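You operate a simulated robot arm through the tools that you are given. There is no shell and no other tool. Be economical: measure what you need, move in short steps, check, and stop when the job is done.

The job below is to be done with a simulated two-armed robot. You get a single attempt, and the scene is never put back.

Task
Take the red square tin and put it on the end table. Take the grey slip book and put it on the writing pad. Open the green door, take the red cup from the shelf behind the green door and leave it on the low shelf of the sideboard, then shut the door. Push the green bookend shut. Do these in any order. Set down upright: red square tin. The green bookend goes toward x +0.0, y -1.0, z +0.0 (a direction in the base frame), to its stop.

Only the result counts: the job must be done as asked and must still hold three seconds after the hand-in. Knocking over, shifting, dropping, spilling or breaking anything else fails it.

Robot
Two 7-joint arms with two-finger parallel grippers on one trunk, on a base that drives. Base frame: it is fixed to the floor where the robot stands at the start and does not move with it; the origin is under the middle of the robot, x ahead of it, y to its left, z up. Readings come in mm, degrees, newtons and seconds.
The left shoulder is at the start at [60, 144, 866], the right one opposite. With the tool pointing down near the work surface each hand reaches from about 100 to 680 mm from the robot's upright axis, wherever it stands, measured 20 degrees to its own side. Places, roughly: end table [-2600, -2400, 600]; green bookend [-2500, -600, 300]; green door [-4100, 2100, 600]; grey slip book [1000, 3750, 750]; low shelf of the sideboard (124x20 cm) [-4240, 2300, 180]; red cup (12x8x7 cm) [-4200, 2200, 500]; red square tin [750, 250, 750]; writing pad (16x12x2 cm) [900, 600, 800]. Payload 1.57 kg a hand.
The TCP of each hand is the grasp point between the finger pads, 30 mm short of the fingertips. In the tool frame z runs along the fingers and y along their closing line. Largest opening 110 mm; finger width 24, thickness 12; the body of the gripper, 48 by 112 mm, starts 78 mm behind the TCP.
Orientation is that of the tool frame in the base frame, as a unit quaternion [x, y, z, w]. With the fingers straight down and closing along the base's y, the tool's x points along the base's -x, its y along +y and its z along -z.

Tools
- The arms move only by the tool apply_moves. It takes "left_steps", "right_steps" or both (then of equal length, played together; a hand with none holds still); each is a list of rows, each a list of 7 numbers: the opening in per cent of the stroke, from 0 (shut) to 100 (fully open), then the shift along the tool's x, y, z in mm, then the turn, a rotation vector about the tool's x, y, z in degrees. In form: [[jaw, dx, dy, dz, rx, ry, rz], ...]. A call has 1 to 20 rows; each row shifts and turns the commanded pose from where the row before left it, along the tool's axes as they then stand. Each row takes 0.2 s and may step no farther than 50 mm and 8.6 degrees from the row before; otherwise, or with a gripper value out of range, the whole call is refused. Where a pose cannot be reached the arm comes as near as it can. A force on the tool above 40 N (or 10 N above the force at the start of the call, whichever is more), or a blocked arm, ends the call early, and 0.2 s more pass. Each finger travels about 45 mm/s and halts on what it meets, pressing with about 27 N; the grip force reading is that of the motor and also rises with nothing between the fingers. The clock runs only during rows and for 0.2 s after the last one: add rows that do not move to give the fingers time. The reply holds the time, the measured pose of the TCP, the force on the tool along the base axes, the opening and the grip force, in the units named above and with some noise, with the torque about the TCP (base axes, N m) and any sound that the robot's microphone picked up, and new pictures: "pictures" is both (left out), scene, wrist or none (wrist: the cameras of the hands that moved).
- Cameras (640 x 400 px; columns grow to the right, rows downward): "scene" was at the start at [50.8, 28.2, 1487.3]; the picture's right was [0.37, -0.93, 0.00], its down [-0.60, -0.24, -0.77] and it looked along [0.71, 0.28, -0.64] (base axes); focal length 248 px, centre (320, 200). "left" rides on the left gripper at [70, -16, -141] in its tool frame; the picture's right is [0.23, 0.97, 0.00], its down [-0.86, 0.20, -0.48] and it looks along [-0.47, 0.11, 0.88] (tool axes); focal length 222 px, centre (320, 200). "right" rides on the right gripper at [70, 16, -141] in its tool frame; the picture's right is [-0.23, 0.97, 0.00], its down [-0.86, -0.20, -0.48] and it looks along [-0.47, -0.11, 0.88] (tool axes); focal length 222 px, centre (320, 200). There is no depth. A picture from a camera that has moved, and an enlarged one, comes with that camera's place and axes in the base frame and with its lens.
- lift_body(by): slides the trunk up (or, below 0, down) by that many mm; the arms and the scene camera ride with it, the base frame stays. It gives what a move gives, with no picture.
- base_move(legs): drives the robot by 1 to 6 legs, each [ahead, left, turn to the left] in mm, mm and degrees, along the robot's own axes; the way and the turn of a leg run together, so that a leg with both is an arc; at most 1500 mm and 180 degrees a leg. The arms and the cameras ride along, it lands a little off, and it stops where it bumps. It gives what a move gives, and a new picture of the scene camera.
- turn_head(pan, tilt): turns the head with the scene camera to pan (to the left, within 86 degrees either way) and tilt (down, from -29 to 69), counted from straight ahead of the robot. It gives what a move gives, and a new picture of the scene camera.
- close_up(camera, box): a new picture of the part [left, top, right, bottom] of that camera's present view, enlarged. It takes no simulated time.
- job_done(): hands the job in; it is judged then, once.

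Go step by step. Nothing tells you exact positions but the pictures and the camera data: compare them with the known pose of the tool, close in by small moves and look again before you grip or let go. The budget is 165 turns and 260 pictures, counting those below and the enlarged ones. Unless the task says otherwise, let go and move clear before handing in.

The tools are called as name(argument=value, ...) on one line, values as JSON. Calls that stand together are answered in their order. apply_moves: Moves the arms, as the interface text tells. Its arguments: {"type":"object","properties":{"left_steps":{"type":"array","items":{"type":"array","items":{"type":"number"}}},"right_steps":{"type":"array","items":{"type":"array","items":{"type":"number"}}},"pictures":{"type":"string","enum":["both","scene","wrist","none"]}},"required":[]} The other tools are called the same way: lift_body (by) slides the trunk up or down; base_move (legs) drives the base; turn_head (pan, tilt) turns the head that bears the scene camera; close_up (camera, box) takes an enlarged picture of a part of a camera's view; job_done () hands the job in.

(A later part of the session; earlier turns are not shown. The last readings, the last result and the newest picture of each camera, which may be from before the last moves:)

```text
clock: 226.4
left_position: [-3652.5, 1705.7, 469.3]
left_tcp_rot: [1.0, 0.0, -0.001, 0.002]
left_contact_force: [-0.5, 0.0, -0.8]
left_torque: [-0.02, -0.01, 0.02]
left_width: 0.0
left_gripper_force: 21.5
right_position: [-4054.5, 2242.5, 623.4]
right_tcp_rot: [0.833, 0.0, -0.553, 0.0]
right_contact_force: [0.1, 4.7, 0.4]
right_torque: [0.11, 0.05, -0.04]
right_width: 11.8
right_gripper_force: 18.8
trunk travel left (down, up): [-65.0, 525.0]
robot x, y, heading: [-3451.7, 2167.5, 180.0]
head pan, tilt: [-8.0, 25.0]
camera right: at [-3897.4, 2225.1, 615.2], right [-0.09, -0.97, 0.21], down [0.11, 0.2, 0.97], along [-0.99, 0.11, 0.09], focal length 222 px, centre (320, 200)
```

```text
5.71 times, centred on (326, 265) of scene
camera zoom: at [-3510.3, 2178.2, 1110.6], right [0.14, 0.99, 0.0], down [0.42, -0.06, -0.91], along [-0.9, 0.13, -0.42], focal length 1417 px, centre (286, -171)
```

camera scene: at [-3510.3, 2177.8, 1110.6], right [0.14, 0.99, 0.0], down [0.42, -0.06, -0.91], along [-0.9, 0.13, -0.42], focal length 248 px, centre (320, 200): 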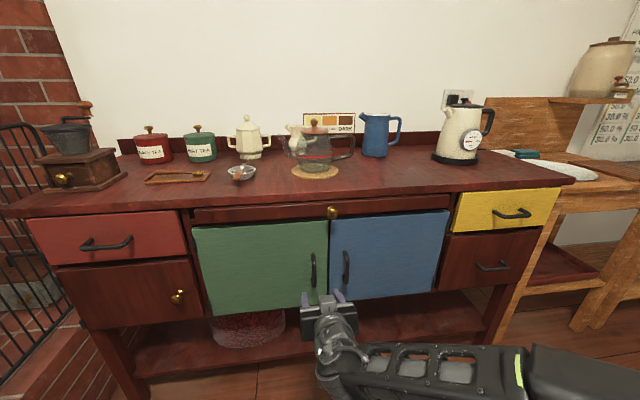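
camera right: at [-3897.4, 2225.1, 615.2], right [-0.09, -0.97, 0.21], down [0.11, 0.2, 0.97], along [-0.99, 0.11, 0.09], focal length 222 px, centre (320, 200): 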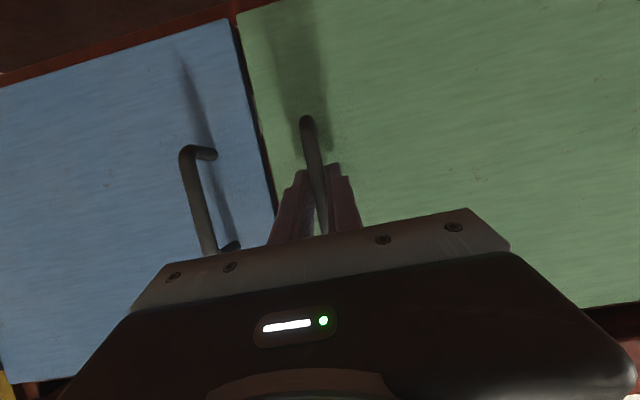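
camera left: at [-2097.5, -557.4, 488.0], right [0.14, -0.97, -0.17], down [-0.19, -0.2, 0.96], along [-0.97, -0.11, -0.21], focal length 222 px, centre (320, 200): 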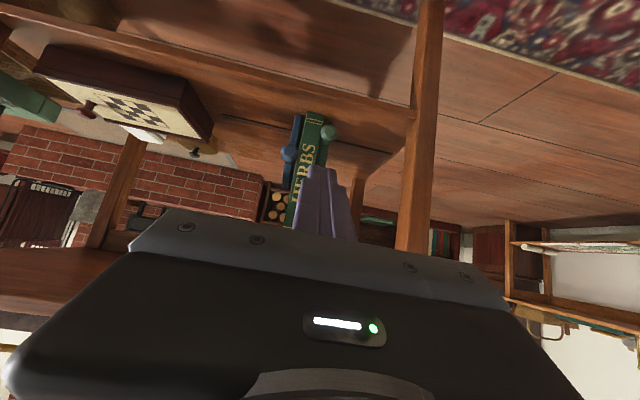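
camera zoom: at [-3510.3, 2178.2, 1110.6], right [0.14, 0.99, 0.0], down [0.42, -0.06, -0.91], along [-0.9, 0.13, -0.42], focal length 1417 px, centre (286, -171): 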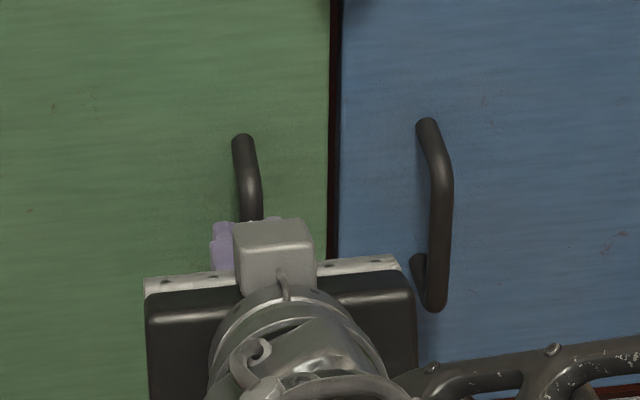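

Pinched. Pull the door open along its arc to about 25°, in small steps.

apply_moves(right_steps=[[0, 5.4, 1.5, -12.7, 0, 0, 0], [0, 5.4, 2.2, -12.7, 0, 0, 0], [0, 5.3, 2.8, -12.5, 0, 0, 0], [0, 5.3, 3.4, -12.5, 0, 0, 0], [0, 5.2, 4.0, -12.2, 0, 0, 0], [0, 5.2, 4.4, -12.2, 0, 0, 0], [0, 5, 5.1, -11.8, 0, 0, 0], [0, 5, 5.7, -11.8, 0, 0, 0], [0, 4.8, 6.2, -11.4, 0, 0, 0], [0, 4.8, 6.7, -11.4, 0, 0, 0], [0, 0, 0, 0, 0, 0, 0]], pictures="both")

```text
clock: 228.8
left_position: [-3652.4, 1705.1, 467.6]
left_tcp_rot: [1.0, 0.0, -0.001, 0.0]
left_contact_force: [0.4, 0.2, -0.4]
left_torque: [0.02, -0.01, 0.0]
left_width: 0.0
left_gripper_force: 21.1
right_position: [-3921.0, 2194.6, 623.9]
right_tcp_rot: [0.833, 0.003, -0.553, 0.002]
right_contact_force: [-8.4, -14.0, 3.5]
right_torque: [-0.05, 0.4, 0.12]
right_width: 11.9
right_gripper_force: 29.0
trunk travel left (down, up): [-65.0, 525.0]
robot x, y, heading: [-3448.7, 2168.9, 180.0]
head pan, tilt: [-8.0, 25.0]
camera scene: at [-3510.7, 2176.7, 1110.6], right [0.14, 0.99, 0.0], down [0.42, -0.06, -0.91], along [-0.9, 0.13, -0.42], focal length 248 px, centre (320, 200)
camera right: at [-3765.3, 2179.9, 614.8], right [-0.08, -0.97, 0.21], down [0.11, 0.2, 0.97], along [-0.99, 0.1, 0.09], focal length 222 px, centre (320, 200)
```

scene: 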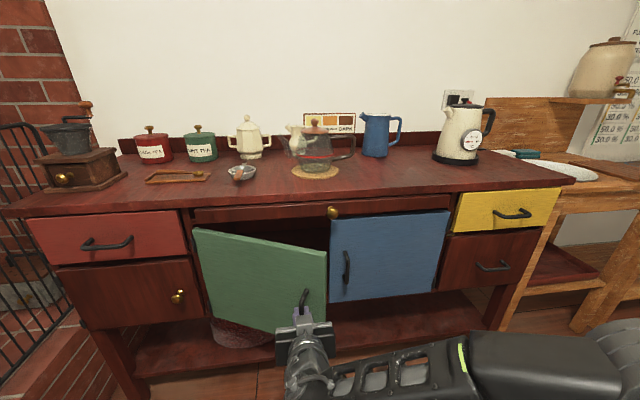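
right: 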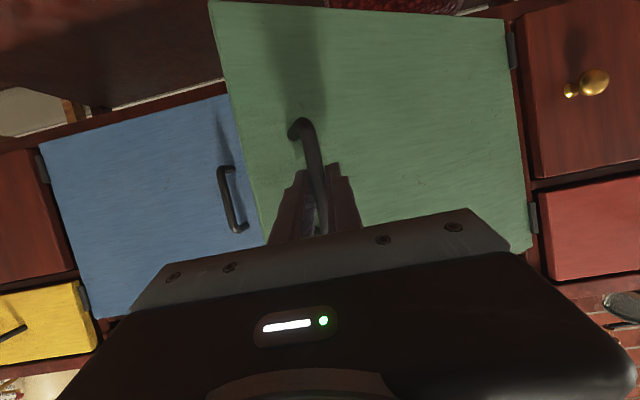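

The door has come open about 25°. Continue the arc to roughly 45°.

apply_moves(right_steps=[[0, 4.2, 10, -10, 0, 0, 0], [0, 4.5, 9, -10.6, 0, 0, 0], [0, 4.3, 8.7, -10.1, 0, 0, 0], [0, 4.3, 8.7, -10.1, 0, 0, 0], [0, 4, 9.6, -9.5, 0, 0, 0], [0, 4, 9.6, -9.5, 0, 0, 0], [0, 3.6, 10.5, -8.5, 0, 0, 0], [0, 3.6, 10.5, -8.5, 0, 0, 0], [0, 0, 0, 0, 0, 0, 0]], pictures="both")

```text
clock: 230.8
left_position: [-3653.8, 1705.3, 467.8]
left_tcp_rot: [1.0, 0.0, -0.001, 0.001]
left_contact_force: [0.5, 0.5, -0.3]
left_torque: [-0.01, 0.01, -0.01]
left_width: 0.0
left_gripper_force: 21.2
right_position: [-3840.4, 2120.8, 622.4]
right_tcp_rot: [0.834, 0.001, -0.553, 0.002]
right_contact_force: [-11.8, -9.3, -0.3]
right_torque: [0.0, 0.17, 0.1]
right_width: 11.8
right_gripper_force: 28.9
trunk travel left (down, up): [-65.0, 525.0]
robot x, y, heading: [-3456.0, 2166.8, 180.1]
head pan, tilt: [-8.0, 25.0]
camera scene: at [-3511.2, 2177.0, 1110.4], right [0.14, 0.99, 0.0], down [0.42, -0.06, -0.91], along [-0.9, 0.13, -0.42], focal length 248 px, centre (320, 200)
camera right: at [-3682.7, 2104.9, 614.0], right [-0.09, -0.97, 0.21], down [0.11, 0.2, 0.97], along [-0.99, 0.11, 0.09], focal length 222 px, centre (320, 200)
```

scene: 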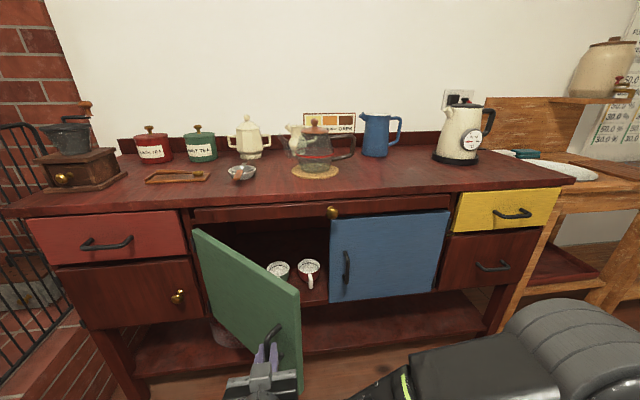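
right: 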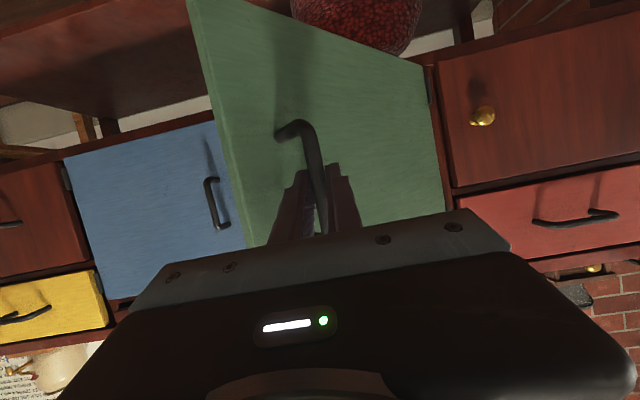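

About 45° open, and two cups are visible inside. Continue pulling to about 65°.

apply_moves(right_steps=[[0, 3.3, 11, -7.8, 0, 0, 0], [0, 3.3, 11, -7.8, 0, 0, 0], [0, 2.9, 11.5, -6.9, 0, 0, 0], [0, 2.9, 11.5, -6.9, 0, 0, 0], [0, 2.5, 12.5, -6, 0, 0, 0], [0, 2.5, 12.5, -6, 0, 0, 0], [0, 2, 13, -4.6, 0, 0, 0], [0, 2, 13, -4.6, 0, 0, 0], [0, 0, 0, 0, 0, 0, 0]], pictures="both")

close_up(camera="scene", box=[220, 220, 380, 320])

```text
clock: 232.8
left_position: [-3652.4, 1705.5, 468.5]
left_tcp_rot: [1.0, -0.002, 0.0, 0.0]
left_contact_force: [-0.1, 1.0, 0.1]
left_torque: [0.02, 0.01, 0.01]
left_width: 0.0
left_gripper_force: 21.0
right_position: [-3783.9, 2025.3, 620.9]
right_tcp_rot: [0.834, 0.0, -0.552, -0.001]
right_contact_force: [-18.6, -6.8, -5.2]
right_torque: [-0.1, 0.31, 0.06]
right_width: 11.8
right_gripper_force: 29.1
trunk travel left (down, up): [-65.0, 525.0]
robot x, y, heading: [-3453.7, 2165.5, 179.8]
head pan, tilt: [-8.0, 25.0]
camera scene: at [-3511.6, 2177.4, 1110.5], right [0.14, 0.99, 0.0], down [0.42, -0.06, -0.91], along [-0.9, 0.13, -0.42], focal length 248 px, centre (320, 200)
camera right: at [-3627.1, 2009.4, 614.1], right [-0.09, -0.97, 0.21], down [0.11, 0.2, 0.97], along [-0.99, 0.11, 0.09], focal length 222 px, centre (320, 200)
```

scene: 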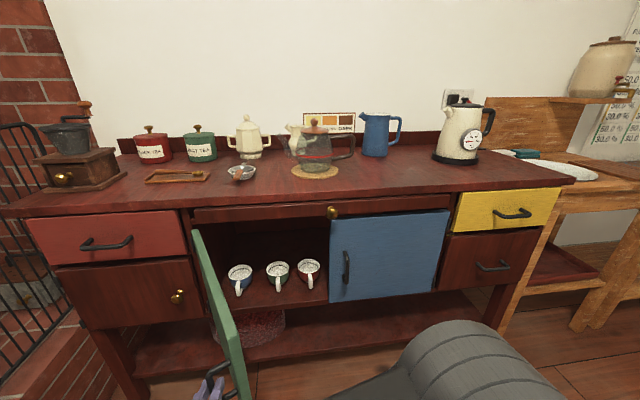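
right: 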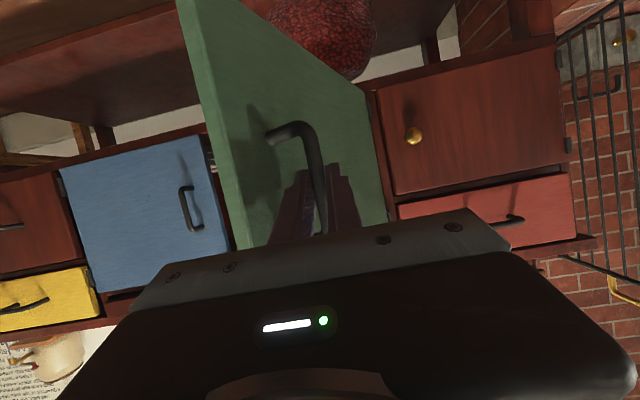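

```text
4.00 times, centred on (300, 270) of scene
camera zoom: at [-3511.6, 2177.4, 1110.5], right [0.14, 0.99, 0.0], down [0.42, -0.06, -0.91], along [-0.9, 0.13, -0.42], focal length 992 px, centre (400, -80)
```

zoom: 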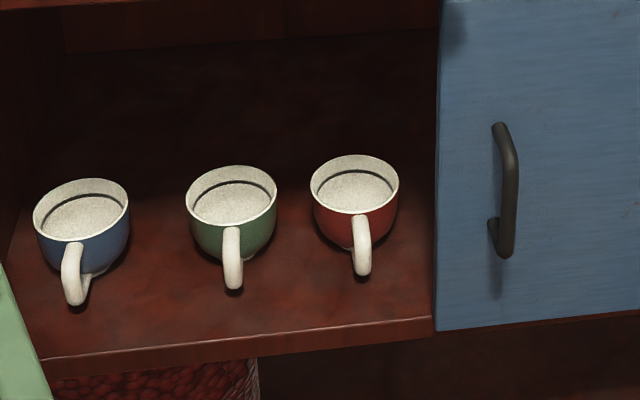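

Three cups: blue, green and red (rightmost, handle towards me). The door is far enough open; release the handle and back off.

apply_moves(right_steps=[[15, 0, 0, 0, 0, 0, 0], [30, 0, 0, 0, 0, 0, 0], [40, 0, 0, 0, 0, 0, 0], [40, 8, 0, -18, 0, 0, 0], [40, 8, 0, -18, 0, 0, 0], [40, 0, 0, 0, 0, 0, 0]], pictures="both")

```text
clock: 233.9
left_position: [-3652.8, 1705.1, 469.0]
left_tcp_rot: [1.0, -0.001, 0.0, 0.001]
left_contact_force: [0.1, 0.0, -0.1]
left_torque: [0.04, 0.02, 0.02]
left_width: 0.0
left_gripper_force: 21.4
right_position: [-3764.9, 2031.2, 622.6]
right_tcp_rot: [0.831, -0.011, -0.556, -0.006]
right_contact_force: [-2.5, 2.3, 0.2]
right_torque: [0.01, -0.03, 0.41]
right_width: 43.8
right_gripper_force: 0.0
trunk travel left (down, up): [-65.0, 525.0]
robot x, y, heading: [-3447.0, 2169.7, 179.9]
head pan, tilt: [-8.0, 25.0]
stopped in row 5 (right hand): the force on the tool passed its limit (the readings are from after the stop); the commanded pose is now the measured one
camera scene: at [-3510.3, 2177.8, 1110.6], right [0.14, 0.99, 0.0], down [0.42, -0.06, -0.91], along [-0.9, 0.13, -0.42], focal length 248 px, centre (320, 200)
camera right: at [-3608.2, 2011.0, 614.3], right [-0.11, -0.97, 0.21], down [0.12, 0.2, 0.97], along [-0.99, 0.13, 0.1], focal length 222 px, centre (320, 200)
```

scene: 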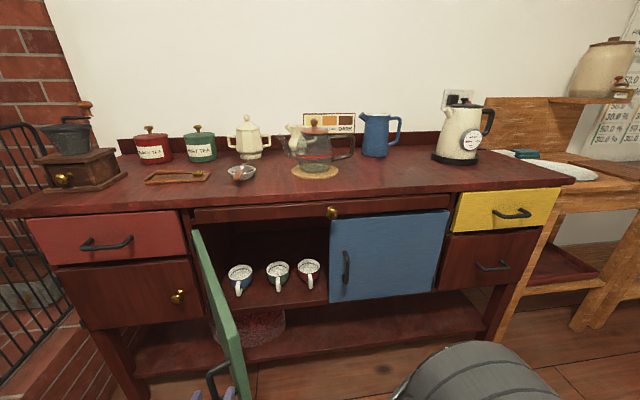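
right: 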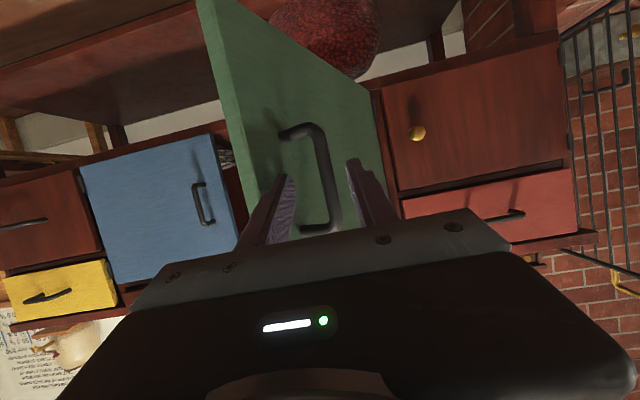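

The arm is near its inner limit there. The fingers are open around the bar, so I'll back the whole base straight out instead.

base_move(legs=[[-120, 0, 0]])

close_up(camera="right", box=[0, 0, 640, 400])

```text
clock: 235.1
left_position: [-3534.6, 1706.4, 467.6]
left_tcp_rot: [1.0, 0.0, -0.001, 0.001]
left_contact_force: [0.4, 0.0, -0.1]
left_torque: [0.0, 0.01, -0.04]
left_width: 0.1
left_gripper_force: 21.6
right_position: [-3644.8, 2031.5, 622.6]
right_tcp_rot: [0.831, -0.01, -0.556, -0.005]
right_contact_force: [-6.3, 2.0, 0.3]
right_torque: [-0.04, 0.05, 0.02]
right_width: 44.0
right_gripper_force: 0.1
trunk travel left (down, up): [-65.0, 525.0]
robot x, y, heading: [-3327.4, 2170.1, 180.1]
head pan, tilt: [-8.0, 25.0]
camera scene: at [-3390.8, 2177.7, 1110.6], right [0.14, 0.99, 0.0], down [0.42, -0.06, -0.91], along [-0.9, 0.13, -0.42], focal length 248 px, centre (320, 200)
```

scene: 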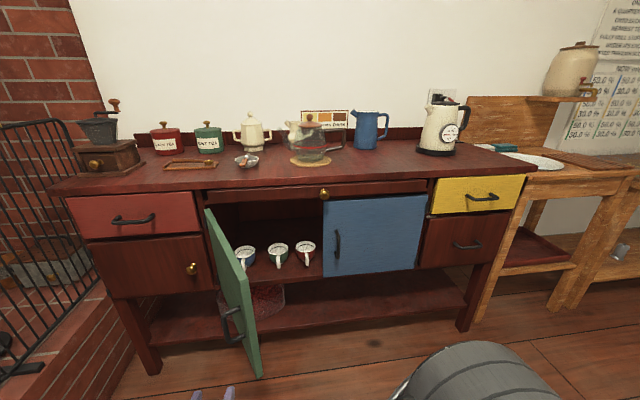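

```text
1.00 times, centred on (320, 200) of right
camera zoom: at [-3488.8, 2010.9, 614.3], right [-0.11, -0.97, 0.21], down [0.12, 0.2, 0.97], along [-0.99, 0.13, 0.1], focal length 222 px, centre (320, 200)
```

zoom: 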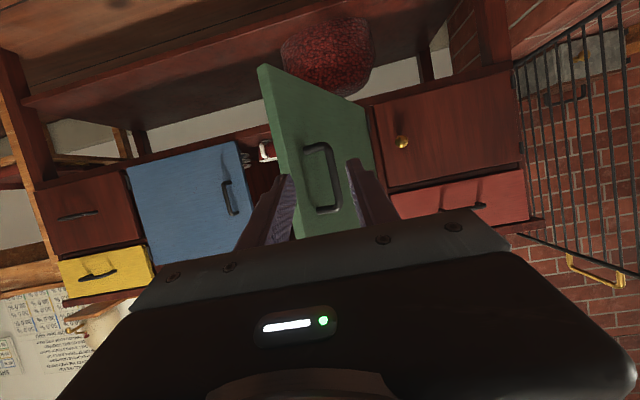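

Clear of the handle. Swing the right hand to the right, tilt it to 40° below horizontal, and line up with the red cup.

apply_moves(right_steps=[[40, 0, -45, 0, 0, 0, 0], [40, 0, -45, 0, 0, 0, 0], [40, 0, -45, 0, 0, 0, 0], [40, 0, -45, 0, 0, 0, 0], [40, 0, -20, 0, 0, 0, 0], [40, 0, 0, 0, 0, 8.5, 0], [40, 0, 0, 0, 0, 8.5, 0], [40, 0, 0, 45, 0, 0, 0], [40, 0, 0, 45, 0, 0, 0], [40, 0, 0, 0, 0, 0, 0]], pictures="both")

close_up(camera="scene", box=[220, 220, 380, 320])

```text
clock: 237.3
left_position: [-3533.2, 1704.7, 468.3]
left_tcp_rot: [1.0, -0.001, -0.001, 0.001]
left_contact_force: [0.2, -0.7, 0.7]
left_torque: [0.01, 0.04, 0.0]
left_width: 0.0
left_gripper_force: 21.4
right_position: [-3723.9, 2161.2, 607.4]
right_tcp_rot: [0.904, -0.011, -0.427, -0.004]
right_contact_force: [0.0, 0.4, -0.3]
right_torque: [-0.02, -0.01, 0.01]
right_width: 44.2
right_gripper_force: 0.1
right hand out of reach, approached as far as the arm can: row 3, 4, 5
trunk travel left (down, up): [-65.0, 525.0]
robot x, y, heading: [-3329.5, 2166.6, 180.0]
head pan, tilt: [-8.0, 25.0]
camera scene: at [-3390.7, 2177.7, 1110.6], right [0.14, 0.99, 0.0], down [0.42, -0.06, -0.91], along [-0.9, 0.13, -0.42], focal length 248 px, centre (320, 200)
camera right: at [-3570.3, 2141.5, 644.7], right [-0.17, -0.97, 0.18], down [-0.17, 0.21, 0.96], along [-0.97, 0.13, -0.2], focal length 222 px, centre (320, 200)
```

scene: 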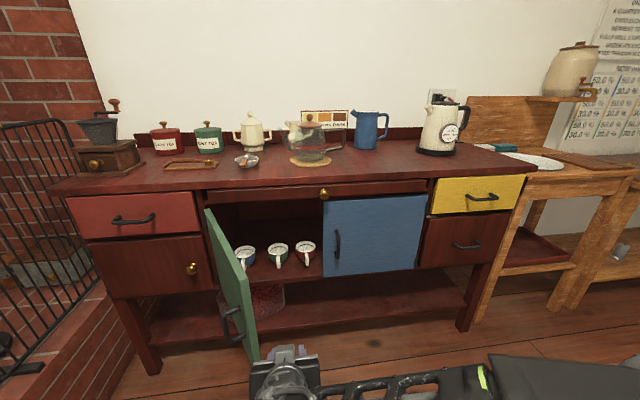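
right: 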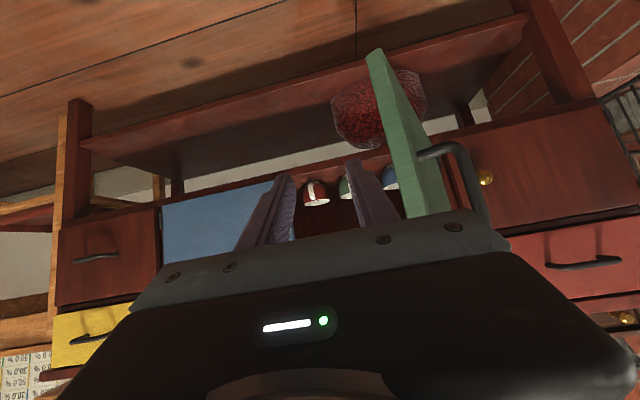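

```text
4.00 times, centred on (300, 270) of scene
camera zoom: at [-3390.7, 2177.7, 1110.6], right [0.14, 0.99, 0.0], down [0.42, -0.06, -0.91], along [-0.9, 0.13, -0.42], focal length 992 px, centre (400, -80)
```

zoom: 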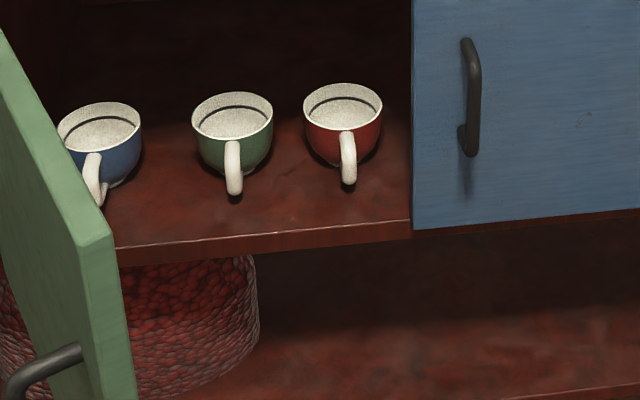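

I'll drive 190 mm closer and 70 mm right so the hand is in line with the red cup.

base_move(legs=[[0, -70, 0], [190, 0, 0]])

close_up(camera="right", box=[160, 100, 480, 300])

close_up(camera="scene", box=[200, 220, 440, 370])

```text
clock: 239.5
left_position: [-3721.7, 1774.5, 469.6]
left_tcp_rot: [1.0, 0.0, 0.0, 0.001]
left_contact_force: [0.4, 0.1, -0.9]
left_torque: [0.0, 0.02, -0.03]
left_width: 0.0
left_gripper_force: 20.9
right_position: [-3912.3, 2231.2, 609.0]
right_tcp_rot: [0.904, -0.01, -0.427, -0.003]
right_contact_force: [-1.0, 0.7, 0.3]
right_torque: [0.02, 0.01, -0.01]
right_width: 44.2
right_gripper_force: 0.0
trunk travel left (down, up): [-65.0, 525.0]
robot x, y, heading: [-3522.5, 2240.7, -180.0]
head pan, tilt: [-8.0, 25.0]
camera scene: at [-3580.5, 2247.9, 1110.6], right [0.14, 0.99, 0.0], down [0.42, -0.06, -0.91], along [-0.9, 0.13, -0.42], focal length 248 px, centre (320, 200)
```

scene: 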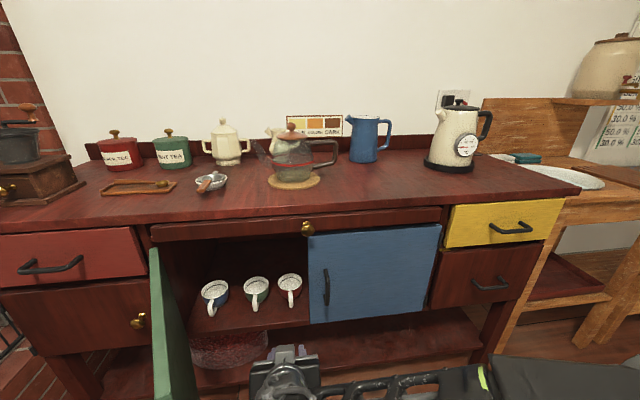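

```text
2.00 times, centred on (320, 200) of right
camera zoom: at [-3759.8, 2211.3, 644.9], right [-0.16, -0.97, 0.18], down [-0.17, 0.21, 0.96], along [-0.97, 0.13, -0.2], focal length 444 px, centre (320, 200)
```

zoom: 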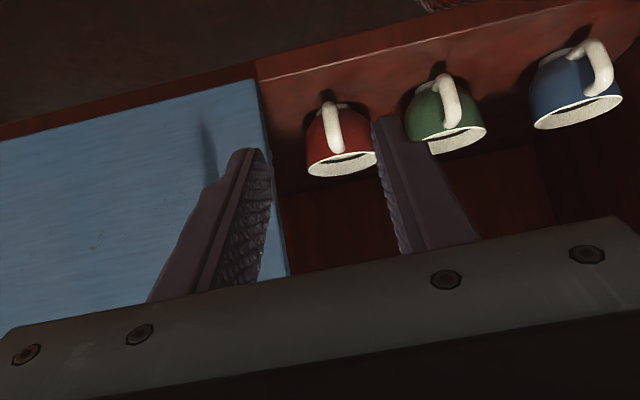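

```text
2.67 times, centred on (320, 295) of scene
camera zoom: at [-3580.5, 2247.9, 1110.6], right [0.14, 0.99, 0.0], down [0.42, -0.06, -0.91], along [-0.9, 0.13, -0.42], focal length 661 px, centre (320, -53)
```

zoom: 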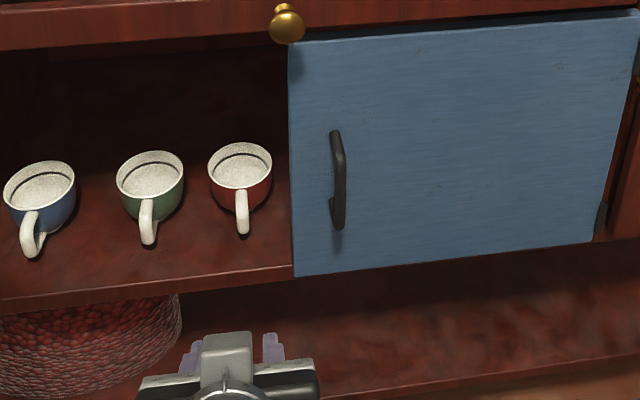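

Handle mid is about (-4165, 2238, 495). Approach along the line with the fingers open 44 mm, stopping short to check.

apply_moves(right_steps=[[40, -12.1, -1.2, 41, 0, 0, 0], [40, -12.1, -1.2, 41, 0, 0, 0], [40, -12.1, -1.2, 41, 0, 0, 0], [40, -12.1, -1.2, 41, 0, 0, 0], [40, -9, -1, 30, 0, 0, 0], [40, 0, 0, 0, 0, 0, 0]], pictures="none")

close_up(camera="right", box=[200, 80, 440, 230])

close_up(camera="scene", box=[220, 250, 380, 350])

```text
clock: 240.9
left_position: [-3723.3, 1775.0, 467.6]
left_tcp_rot: [1.0, 0.001, -0.002, 0.001]
left_contact_force: [0.9, 0.2, -0.2]
left_torque: [0.02, -0.01, -0.01]
left_width: 0.1
left_gripper_force: 21.3
right_position: [-4097.6, 2240.9, 528.4]
right_tcp_rot: [0.904, -0.01, -0.428, -0.003]
right_contact_force: [-0.3, 0.2, 0.0]
right_torque: [0.03, -0.01, 0.02]
right_width: 44.2
right_gripper_force: 0.0
trunk travel left (down, up): [-65.0, 525.0]
robot x, y, heading: [-3521.5, 2237.5, -179.8]
head pan, tilt: [-8.0, 25.0]
```

```text
2.67 times, centred on (320, 155) of right
camera zoom: at [-3944.8, 2220.8, 565.5], right [-0.16, -0.97, 0.18], down [-0.17, 0.21, 0.96], along [-0.97, 0.13, -0.2], focal length 592 px, centre (320, 320)
```

zoom: 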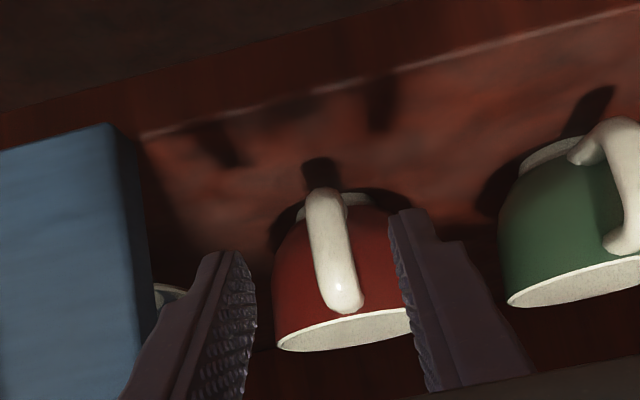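

```text
4.00 times, centred on (300, 300) of scene
camera zoom: at [-3580.7, 2247.9, 1110.6], right [0.14, 0.99, 0.0], down [0.42, -0.06, -0.91], along [-0.9, 0.13, -0.42], focal length 992 px, centre (400, -200)
```

zoom: 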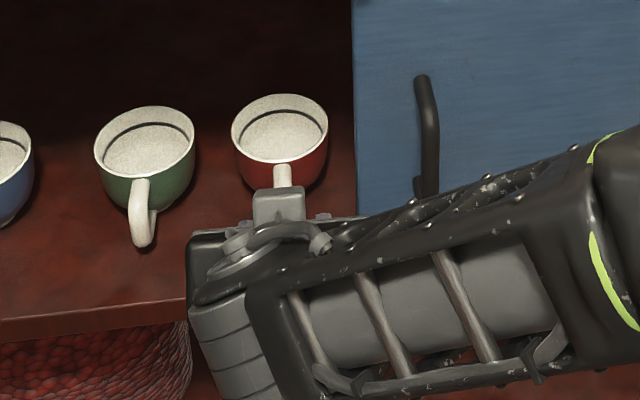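

Handle well between the fingers. Advance the last 50 mm and pinch it.

apply_moves(right_steps=[[40, -5.5, 0, 17, 0, 0, 0], [40, -5.5, 0, 17, 0, 0, 0], [40, -5.3, 0, 17, 0, 0, 0], [40, 0, 0, 0, 0, 0, 0]], pictures="none")

close_up(camera="right", box=[200, 80, 440, 230])

```text
clock: 241.9
left_position: [-3722.4, 1775.2, 469.8]
left_tcp_rot: [1.0, -0.001, -0.001, 0.0]
left_contact_force: [-0.6, 1.0, -0.5]
left_torque: [-0.01, 0.03, 0.03]
left_width: 0.2
left_gripper_force: 20.9
right_position: [-4145.1, 2240.9, 510.7]
right_tcp_rot: [0.904, -0.012, -0.427, -0.003]
right_contact_force: [18.6, 3.1, 10.8]
right_torque: [0.33, 0.73, -0.78]
right_width: 44.1
right_gripper_force: 0.0
trunk travel left (down, up): [-65.0, 525.0]
robot x, y, heading: [-3516.4, 2240.5, 179.7]
head pan, tilt: [-8.0, 25.0]
stopped in row 4 (right hand): the force on the tool passed its limit (the readings are from after the stop); the commanded pose is now the measured one
```

```text
2.67 times, centred on (320, 155) of right
camera zoom: at [-3991.7, 2221.1, 547.9], right [-0.17, -0.97, 0.18], down [-0.17, 0.21, 0.96], along [-0.97, 0.13, -0.2], focal length 592 px, centre (320, 320)
```

zoom: 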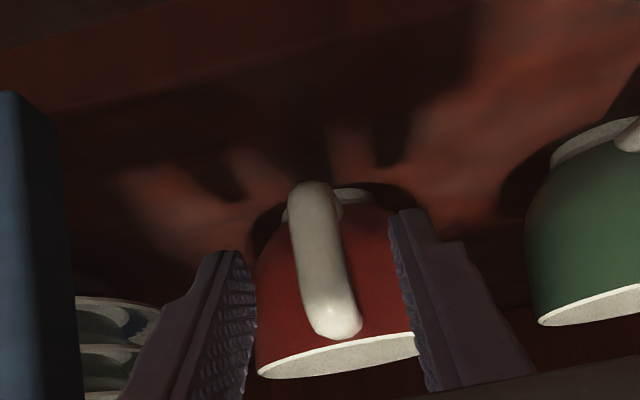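

The force was the gripper body touching the blue door's face; the handle can be held a bit less deep. Back off 9 mm and pinch.

apply_moves(right_steps=[[40, 5.7, 0, -7, 0, 0, 0], [30, 0, 0, 0, 0, 0, 0], [20, 0, 0, 0, 0, 0, 0], [0, 0, 0, 0, 0, 0, 0], [0, 0, 0, 0, 0, 0, 0], [0, 0, 0, 0, 0, 0, 0]], pictures="none")

close_up(camera="right", box=[200, 80, 440, 230])

close_up(camera="scene", box=[220, 240, 380, 340])

```text
clock: 243.3
left_position: [-3722.5, 1776.1, 468.1]
left_tcp_rot: [1.0, -0.001, -0.001, 0.001]
left_contact_force: [0.6, 0.0, -1.1]
left_torque: [0.02, -0.01, -0.01]
left_width: 0.0
left_gripper_force: 21.0
right_position: [-4137.1, 2243.2, 508.7]
right_tcp_rot: [0.905, -0.011, -0.426, -0.002]
right_contact_force: [-0.9, -0.3, 0.7]
right_torque: [0.0, 0.02, 0.01]
right_width: 14.3
right_gripper_force: 26.9
trunk travel left (down, up): [-65.0, 525.0]
robot x, y, heading: [-3521.0, 2241.0, 179.7]
head pan, tilt: [-8.0, 25.0]
```

```text
2.67 times, centred on (320, 155) of right
camera zoom: at [-3983.9, 2221.4, 546.3], right [-0.17, -0.97, 0.18], down [-0.17, 0.21, 0.96], along [-0.97, 0.13, -0.2], focal length 592 px, centre (320, 320)
```

zoom: 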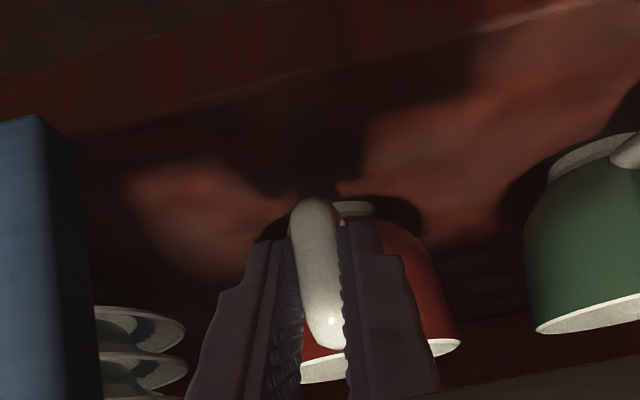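

```text
4.00 times, centred on (300, 290) of scene
camera zoom: at [-3579.9, 2248.0, 1110.6], right [0.14, 0.99, 0.0], down [0.42, -0.06, -0.91], along [-0.9, 0.13, -0.42], focal length 992 px, centre (400, -160)
```

zoom: 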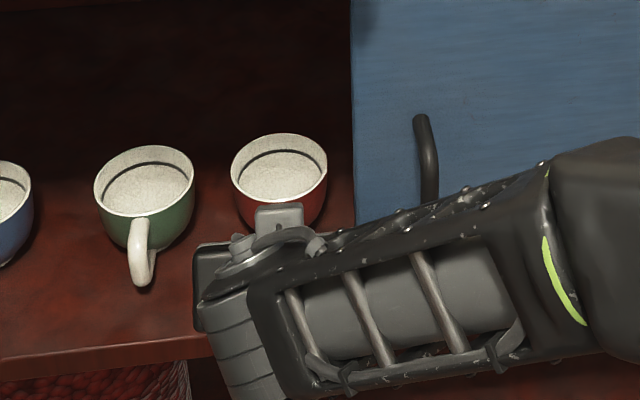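

Handle pinched (14 mm). Lift 15 mm gently and check the cup stays level.

apply_moves(right_steps=[[0, -3.8, 0, -3.2, 0, 0, 0], [0, -3.8, 0, -3.2, 0, 0, 0], [0, -3.8, 0, -3.2, 0, 0, 0], [0, 0, 0, 0, 0, 0, 0]], pictures="none")

close_up(camera="right", box=[200, 80, 440, 230])

close_up(camera="scene", box=[220, 240, 380, 340])

```text
clock: 244.3
left_position: [-3722.1, 1775.9, 470.2]
left_tcp_rot: [1.0, -0.001, 0.0, 0.0]
left_contact_force: [-0.4, 0.0, -0.2]
left_torque: [0.0, 0.0, 0.01]
left_width: 0.1
left_gripper_force: 21.1
right_position: [-4136.3, 2240.7, 524.0]
right_tcp_rot: [0.905, -0.011, -0.426, -0.003]
right_contact_force: [-0.6, 0.2, -2.4]
right_torque: [-0.01, -0.12, 0.02]
right_width: 14.3
right_gripper_force: 27.1
trunk travel left (down, up): [-65.0, 525.0]
robot x, y, heading: [-3522.8, 2239.9, 180.0]
head pan, tilt: [-8.0, 25.0]
```

```text
2.67 times, centred on (320, 155) of right
camera zoom: at [-3983.9, 2220.8, 562.0], right [-0.17, -0.97, 0.18], down [-0.17, 0.21, 0.96], along [-0.97, 0.13, -0.2], focal length 592 px, centre (320, 320)
```

zoom: 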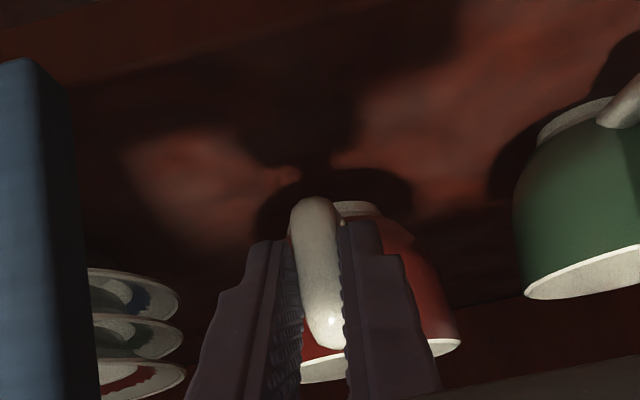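

```text
4.00 times, centred on (300, 290) of scene
camera zoom: at [-3579.9, 2248.0, 1110.6], right [0.14, 0.99, 0.0], down [0.42, -0.06, -0.91], along [-0.9, 0.13, -0.42], focal length 992 px, centre (400, -160)
```

zoom: 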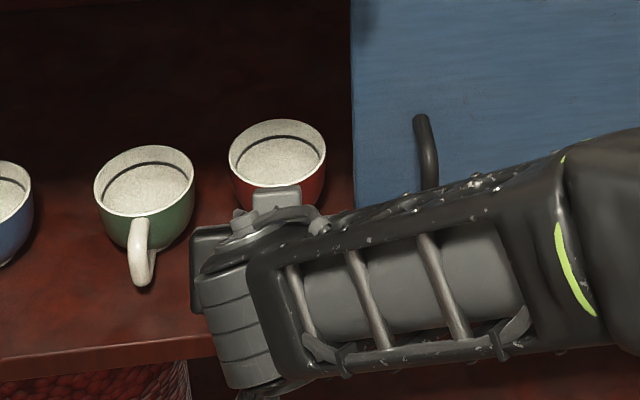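

The cup is held level. Back the base straight out to draw the cup from the cabinet.

base_move(legs=[[-260, 0, 0]])

close_up(camera="scene", box=[160, 220, 480, 400])

```text
clock: 246.1
left_position: [-3463.8, 1774.3, 468.8]
left_tcp_rot: [1.0, 0.001, -0.001, 0.001]
left_contact_force: [-0.5, -0.1, 1.0]
left_torque: [-0.04, -0.02, 0.03]
left_width: 0.0
left_gripper_force: 21.7
right_position: [-3878.9, 2239.1, 524.4]
right_tcp_rot: [0.905, -0.01, -0.426, -0.002]
right_contact_force: [-0.1, 0.1, -2.4]
right_torque: [0.01, -0.09, -0.01]
right_width: 14.3
right_gripper_force: 26.6
trunk travel left (down, up): [-65.0, 525.0]
robot x, y, heading: [-3268.0, 2238.1, -179.8]
head pan, tilt: [-8.0, 25.0]
camera scene: at [-3322.6, 2248.0, 1110.6], right [0.14, 0.99, 0.0], down [0.42, -0.06, -0.91], along [-0.9, 0.13, -0.42], focal length 248 px, centre (320, 200)
```

scene: 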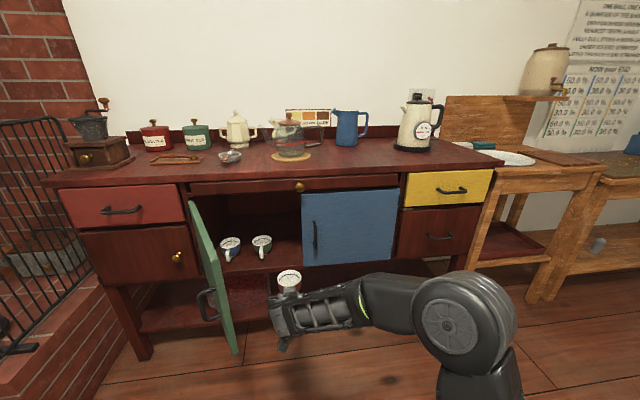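

```text
2.00 times, centred on (320, 310) of scene
camera zoom: at [-3322.6, 2248.0, 1110.6], right [0.14, 0.99, 0.0], down [0.42, -0.06, -0.91], along [-0.9, 0.13, -0.42], focal length 496 px, centre (320, -20)
```

zoom: 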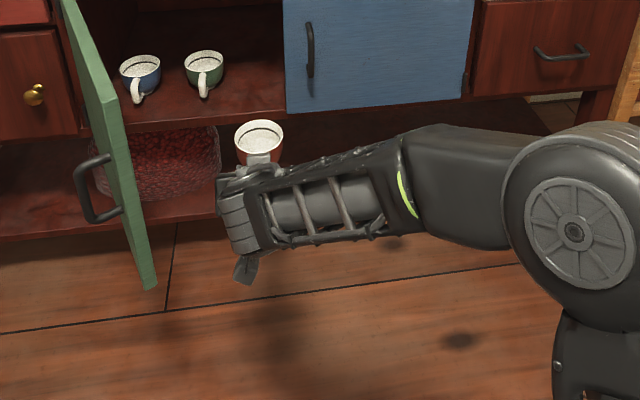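

Out cleanly. I'll choose a spot on the low shelf at y≈2380, clear of the red basket: shift right, lower the trunk fully, and lower the hand in the open first.

base_move(legs=[[0, -140, 0]])

lift_body(by=-65)

apply_moves(right_steps=[[0, 30.9, 0, 25.4, 0, 0, 0], [0, 30.9, 0, 25.4, 0, 0, 0], [0, 30.9, 0, 25.4, 0, 0, 0], [0, 30.9, 0, 25.4, 0, 0, 0], [0, 23, 0, 19, 0, 0, 0], [0, 0, 0, 0, 0, 0, 0]], pictures="both")

```text
clock: 247.4
left_position: [-3463.8, 1915.8, 467.8]
left_tcp_rot: [1.0, 0.0, 0.0, 0.001]
left_contact_force: [-0.5, 0.2, 0.9]
left_torque: [-0.01, -0.03, 0.0]
left_width: 0.2
left_gripper_force: 20.9
right_position: [-3879.2, 2378.5, 524.8]
right_tcp_rot: [0.905, -0.009, -0.425, -0.002]
right_contact_force: [-0.9, 0.5, -1.9]
right_torque: [0.02, -0.12, 0.0]
right_width: 14.4
right_gripper_force: 27.4
trunk travel left (down, up): [-65.0, 525.0]
robot x, y, heading: [-3267.3, 2373.9, -179.9]
head pan, tilt: [-8.0, 25.0]
camera scene: at [-3322.7, 2387.5, 1110.6], right [0.14, 0.99, 0.0], down [0.42, -0.06, -0.91], along [-0.9, 0.12, -0.42], focal length 248 px, centre (320, 200)
```

scene: 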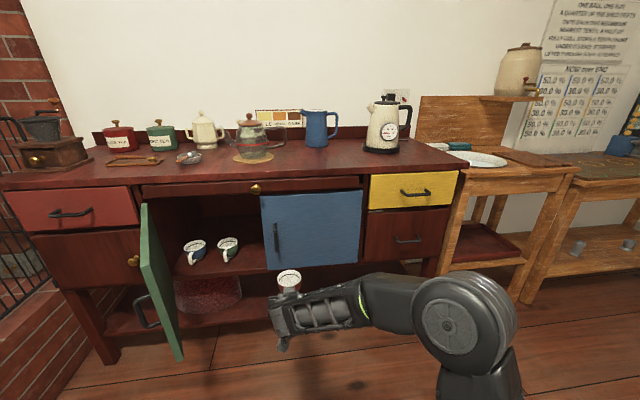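

```text
clock: 248.5
left_position: [-3463.4, 1914.9, 403.5]
left_tcp_rot: [1.0, 0.001, -0.001, 0.001]
left_contact_force: [0.5, -0.6, -0.2]
left_torque: [0.03, -0.01, -0.03]
left_width: 0.1
left_gripper_force: 21.5
right_position: [-3879.4, 2380.2, 459.0]
right_tcp_rot: [0.905, -0.01, -0.426, -0.002]
right_contact_force: [0.3, -0.2, -0.9]
right_torque: [0.01, -0.09, 0.02]
right_width: 14.2
right_gripper_force: 26.7
trunk travel left (down, up): [0.0, 590.0]
robot x, y, heading: [-3260.3, 2377.9, -179.8]
head pan, tilt: [-8.0, 25.0]
```

```text
clock: 249.9
left_position: [-3463.5, 1914.4, 405.0]
left_tcp_rot: [1.0, 0.002, -0.001, 0.001]
left_contact_force: [0.0, 0.1, -0.8]
left_torque: [0.05, 0.02, 0.01]
left_width: 0.0
left_gripper_force: 21.0
right_position: [-3877.6, 2376.2, 271.1]
right_tcp_rot: [0.904, -0.011, -0.427, -0.004]
right_contact_force: [0.0, -0.5, -1.8]
right_torque: [-0.04, -0.12, -0.02]
right_width: 14.5
right_gripper_force: 27.1
trunk travel left (down, up): [0.0, 590.0]
robot x, y, heading: [-3265.8, 2380.8, -179.8]
head pan, tilt: [-8.0, 25.0]
camera scene: at [-3322.7, 2387.6, 1045.6], right [0.14, 0.99, 0.0], down [0.42, -0.06, -0.91], along [-0.9, 0.12, -0.42], focal length 248 px, centre (320, 200)
camera right: at [-3724.0, 2357.3, 307.4], right [-0.16, -0.97, 0.18], down [-0.17, 0.21, 0.96], along [-0.97, 0.13, -0.2], focal length 222 px, centre (320, 200)
```

scene: 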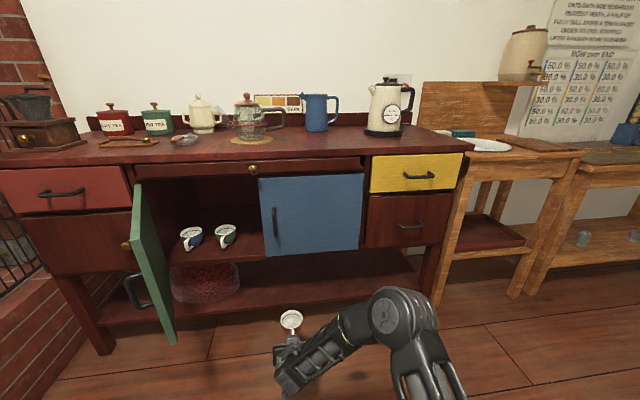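
right: 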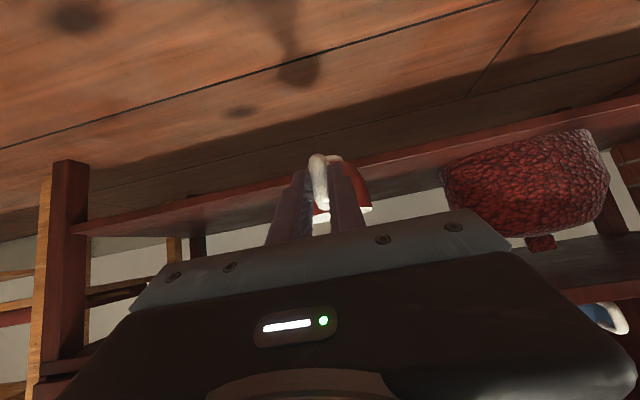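

Reachable. I need the shelf height; zoom both views on the shelf's front edge.

close_up(camera="right", box=[60, 80, 380, 280])

close_up(camera="scene", box=[200, 240, 440, 390])

```text
2.00 times, centred on (220, 180) of right
camera zoom: at [-3724.0, 2357.3, 307.4], right [-0.16, -0.97, 0.18], down [-0.17, 0.21, 0.96], along [-0.97, 0.13, -0.2], focal length 444 px, centre (520, 240)
```

zoom: 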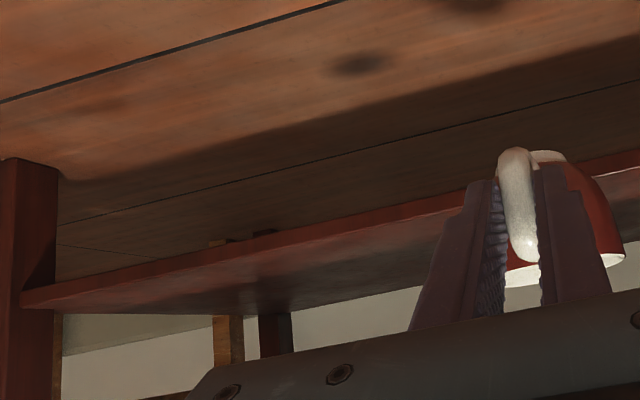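

```text
2.67 times, centred on (320, 315) of scene
camera zoom: at [-3322.7, 2387.6, 1045.6], right [0.14, 0.99, 0.0], down [0.42, -0.06, -0.91], along [-0.9, 0.12, -0.42], focal length 661 px, centre (320, -107)
```

zoom: 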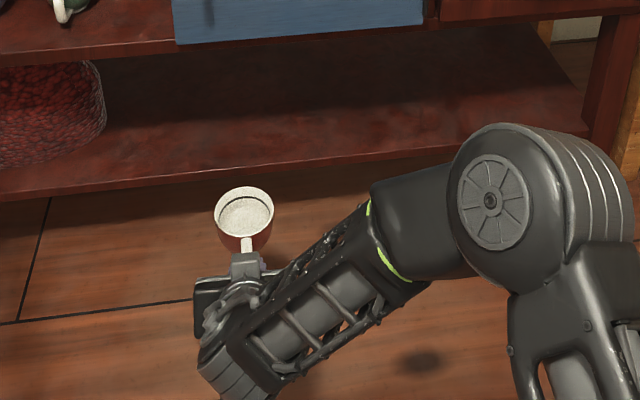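

The shelf top is at z≈180, front edge x≈-4126. The cup bottom is about 40 mm above that; drive forward 255 mm to bring it over the shelf.

base_move(legs=[[130, 0, 0], [125, 0, 0]])

close_up(camera="scene", box=[160, 250, 400, 400])

close_up(camera="right", box=[160, 80, 480, 280])

```text
clock: 252.0
left_position: [-3719.4, 1915.8, 404.9]
left_tcp_rot: [1.0, -0.001, -0.001, 0.001]
left_contact_force: [0.0, 0.5, -0.4]
left_torque: [0.01, 0.0, 0.01]
left_width: 0.0
left_gripper_force: 21.4
right_position: [-4130.6, 2378.3, 270.5]
right_tcp_rot: [0.905, -0.012, -0.426, -0.003]
right_contact_force: [0.9, 1.1, -2.1]
right_torque: [-0.04, -0.13, 0.05]
right_width: 14.5
right_gripper_force: 26.9
trunk travel left (down, up): [0.0, 590.0]
robot x, y, heading: [-3517.5, 2377.7, 179.9]
head pan, tilt: [-8.0, 25.0]
camera scene: at [-3576.2, 2387.7, 1045.6], right [0.14, 0.99, 0.0], down [0.42, -0.06, -0.91], along [-0.9, 0.13, -0.42], focal length 248 px, centre (320, 200)
```

scene: 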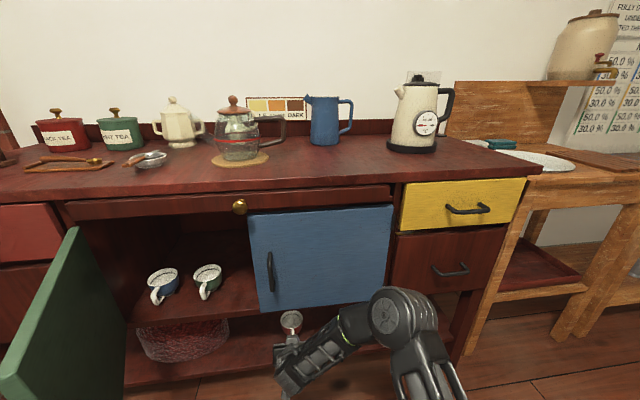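

```text
2.67 times, centred on (280, 325) of scene
camera zoom: at [-3576.2, 2387.7, 1045.6], right [0.14, 0.99, 0.0], down [0.42, -0.06, -0.91], along [-0.9, 0.13, -0.42], focal length 661 px, centre (427, -133)
```

zoom: 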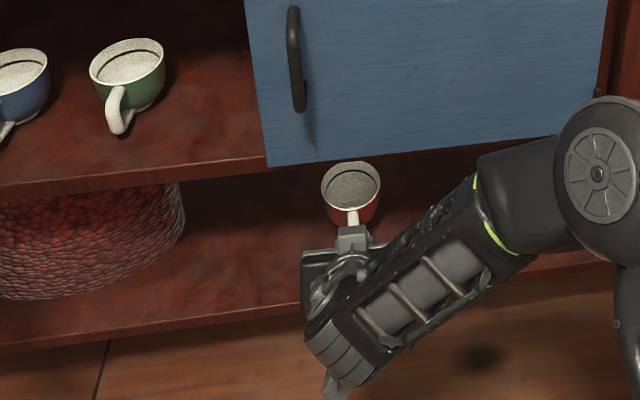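

```text
2.00 times, centred on (320, 180) of right
camera zoom: at [-3977.5, 2358.7, 307.6], right [-0.17, -0.97, 0.18], down [-0.17, 0.21, 0.96], along [-0.97, 0.13, -0.2], focal length 444 px, centre (320, 240)
```

zoom: 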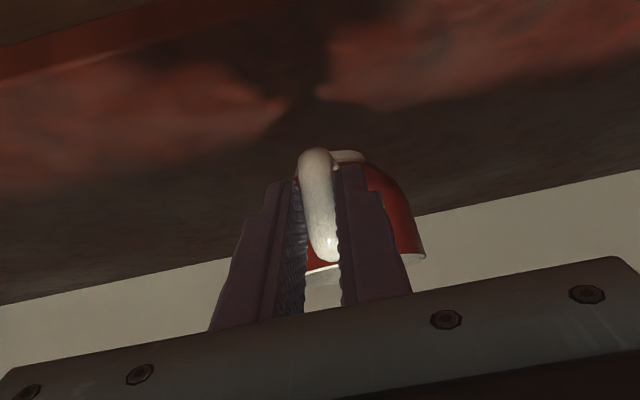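

The cup is over the shelf with plenty of support behind the edge. Lower 30 mm (and 15 mm deeper), then creep down.

apply_moves(right_steps=[[0, 6.8, 0, 15.3, 0, 0, 0], [0, 6.8, 0, 15.3, 0, 0, 0], [0, 1.5, 0, 1.3, 0, 0, 0], [0, 1.5, 0, 1.3, 0, 0, 0], [0, 0, 0, 0, 0, 0, 0]], pictures="none")

close_up(camera="right", box=[160, 60, 480, 260])

```text
clock: 253.2
left_position: [-3718.3, 1915.3, 403.8]
left_tcp_rot: [1.0, 0.0, -0.001, 0.001]
left_contact_force: [-0.3, 0.3, -0.4]
left_torque: [0.0, 0.01, -0.02]
left_width: 0.0
left_gripper_force: 21.0
right_position: [-4144.8, 2379.8, 236.4]
right_tcp_rot: [0.905, -0.011, -0.426, -0.003]
right_contact_force: [-0.4, -0.7, -1.7]
right_torque: [0.02, -0.16, -0.04]
right_width: 14.3
right_gripper_force: 26.4
trunk travel left (down, up): [0.0, 590.0]
robot x, y, heading: [-3513.8, 2375.7, 179.5]
head pan, tilt: [-8.0, 25.0]
```

```text
2.00 times, centred on (320, 160) of right
camera zoom: at [-3992.4, 2359.2, 273.8], right [-0.17, -0.97, 0.18], down [-0.17, 0.21, 0.96], along [-0.97, 0.13, -0.2], focal length 444 px, centre (320, 280)
```

zoom: 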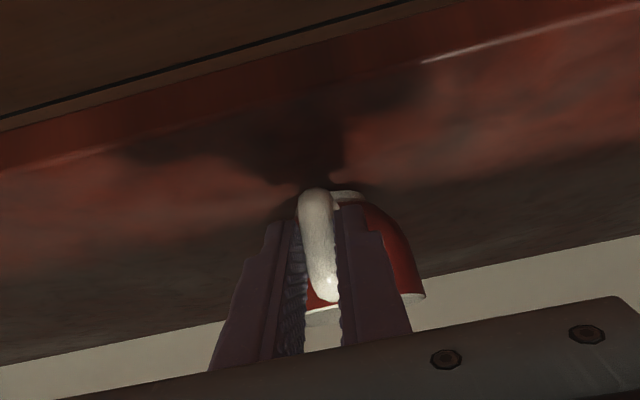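

apply_moves(right_steps=[[0, 1.55, 0, 1.27, 0, 0, 0], [0, 1.55, 0, 1.27, 0, 0, 0], [0, 1.55, 0, 1.27, 0, 0, 0], [0, 1.55, 0, 1.27, 0, 0, 0], [0, 0, 0, 0, 0, 0, 0]], pictures="none")

```text
clock: 254.4
left_position: [-3718.2, 1915.8, 404.1]
left_tcp_rot: [1.0, -0.001, -0.002, 0.002]
left_contact_force: [0.4, 0.3, -0.2]
left_torque: [0.0, -0.01, -0.02]
left_width: 0.0
left_gripper_force: 21.3
right_position: [-4145.7, 2377.0, 229.1]
right_tcp_rot: [0.904, -0.011, -0.427, -0.003]
right_contact_force: [1.5, -0.8, 12.8]
right_torque: [-0.07, 0.77, 0.02]
right_width: 14.5
right_gripper_force: 26.9
trunk travel left (down, up): [0.0, 590.0]
robot x, y, heading: [-3513.2, 2380.9, 179.6]
head pan, tilt: [-8.0, 25.0]
```

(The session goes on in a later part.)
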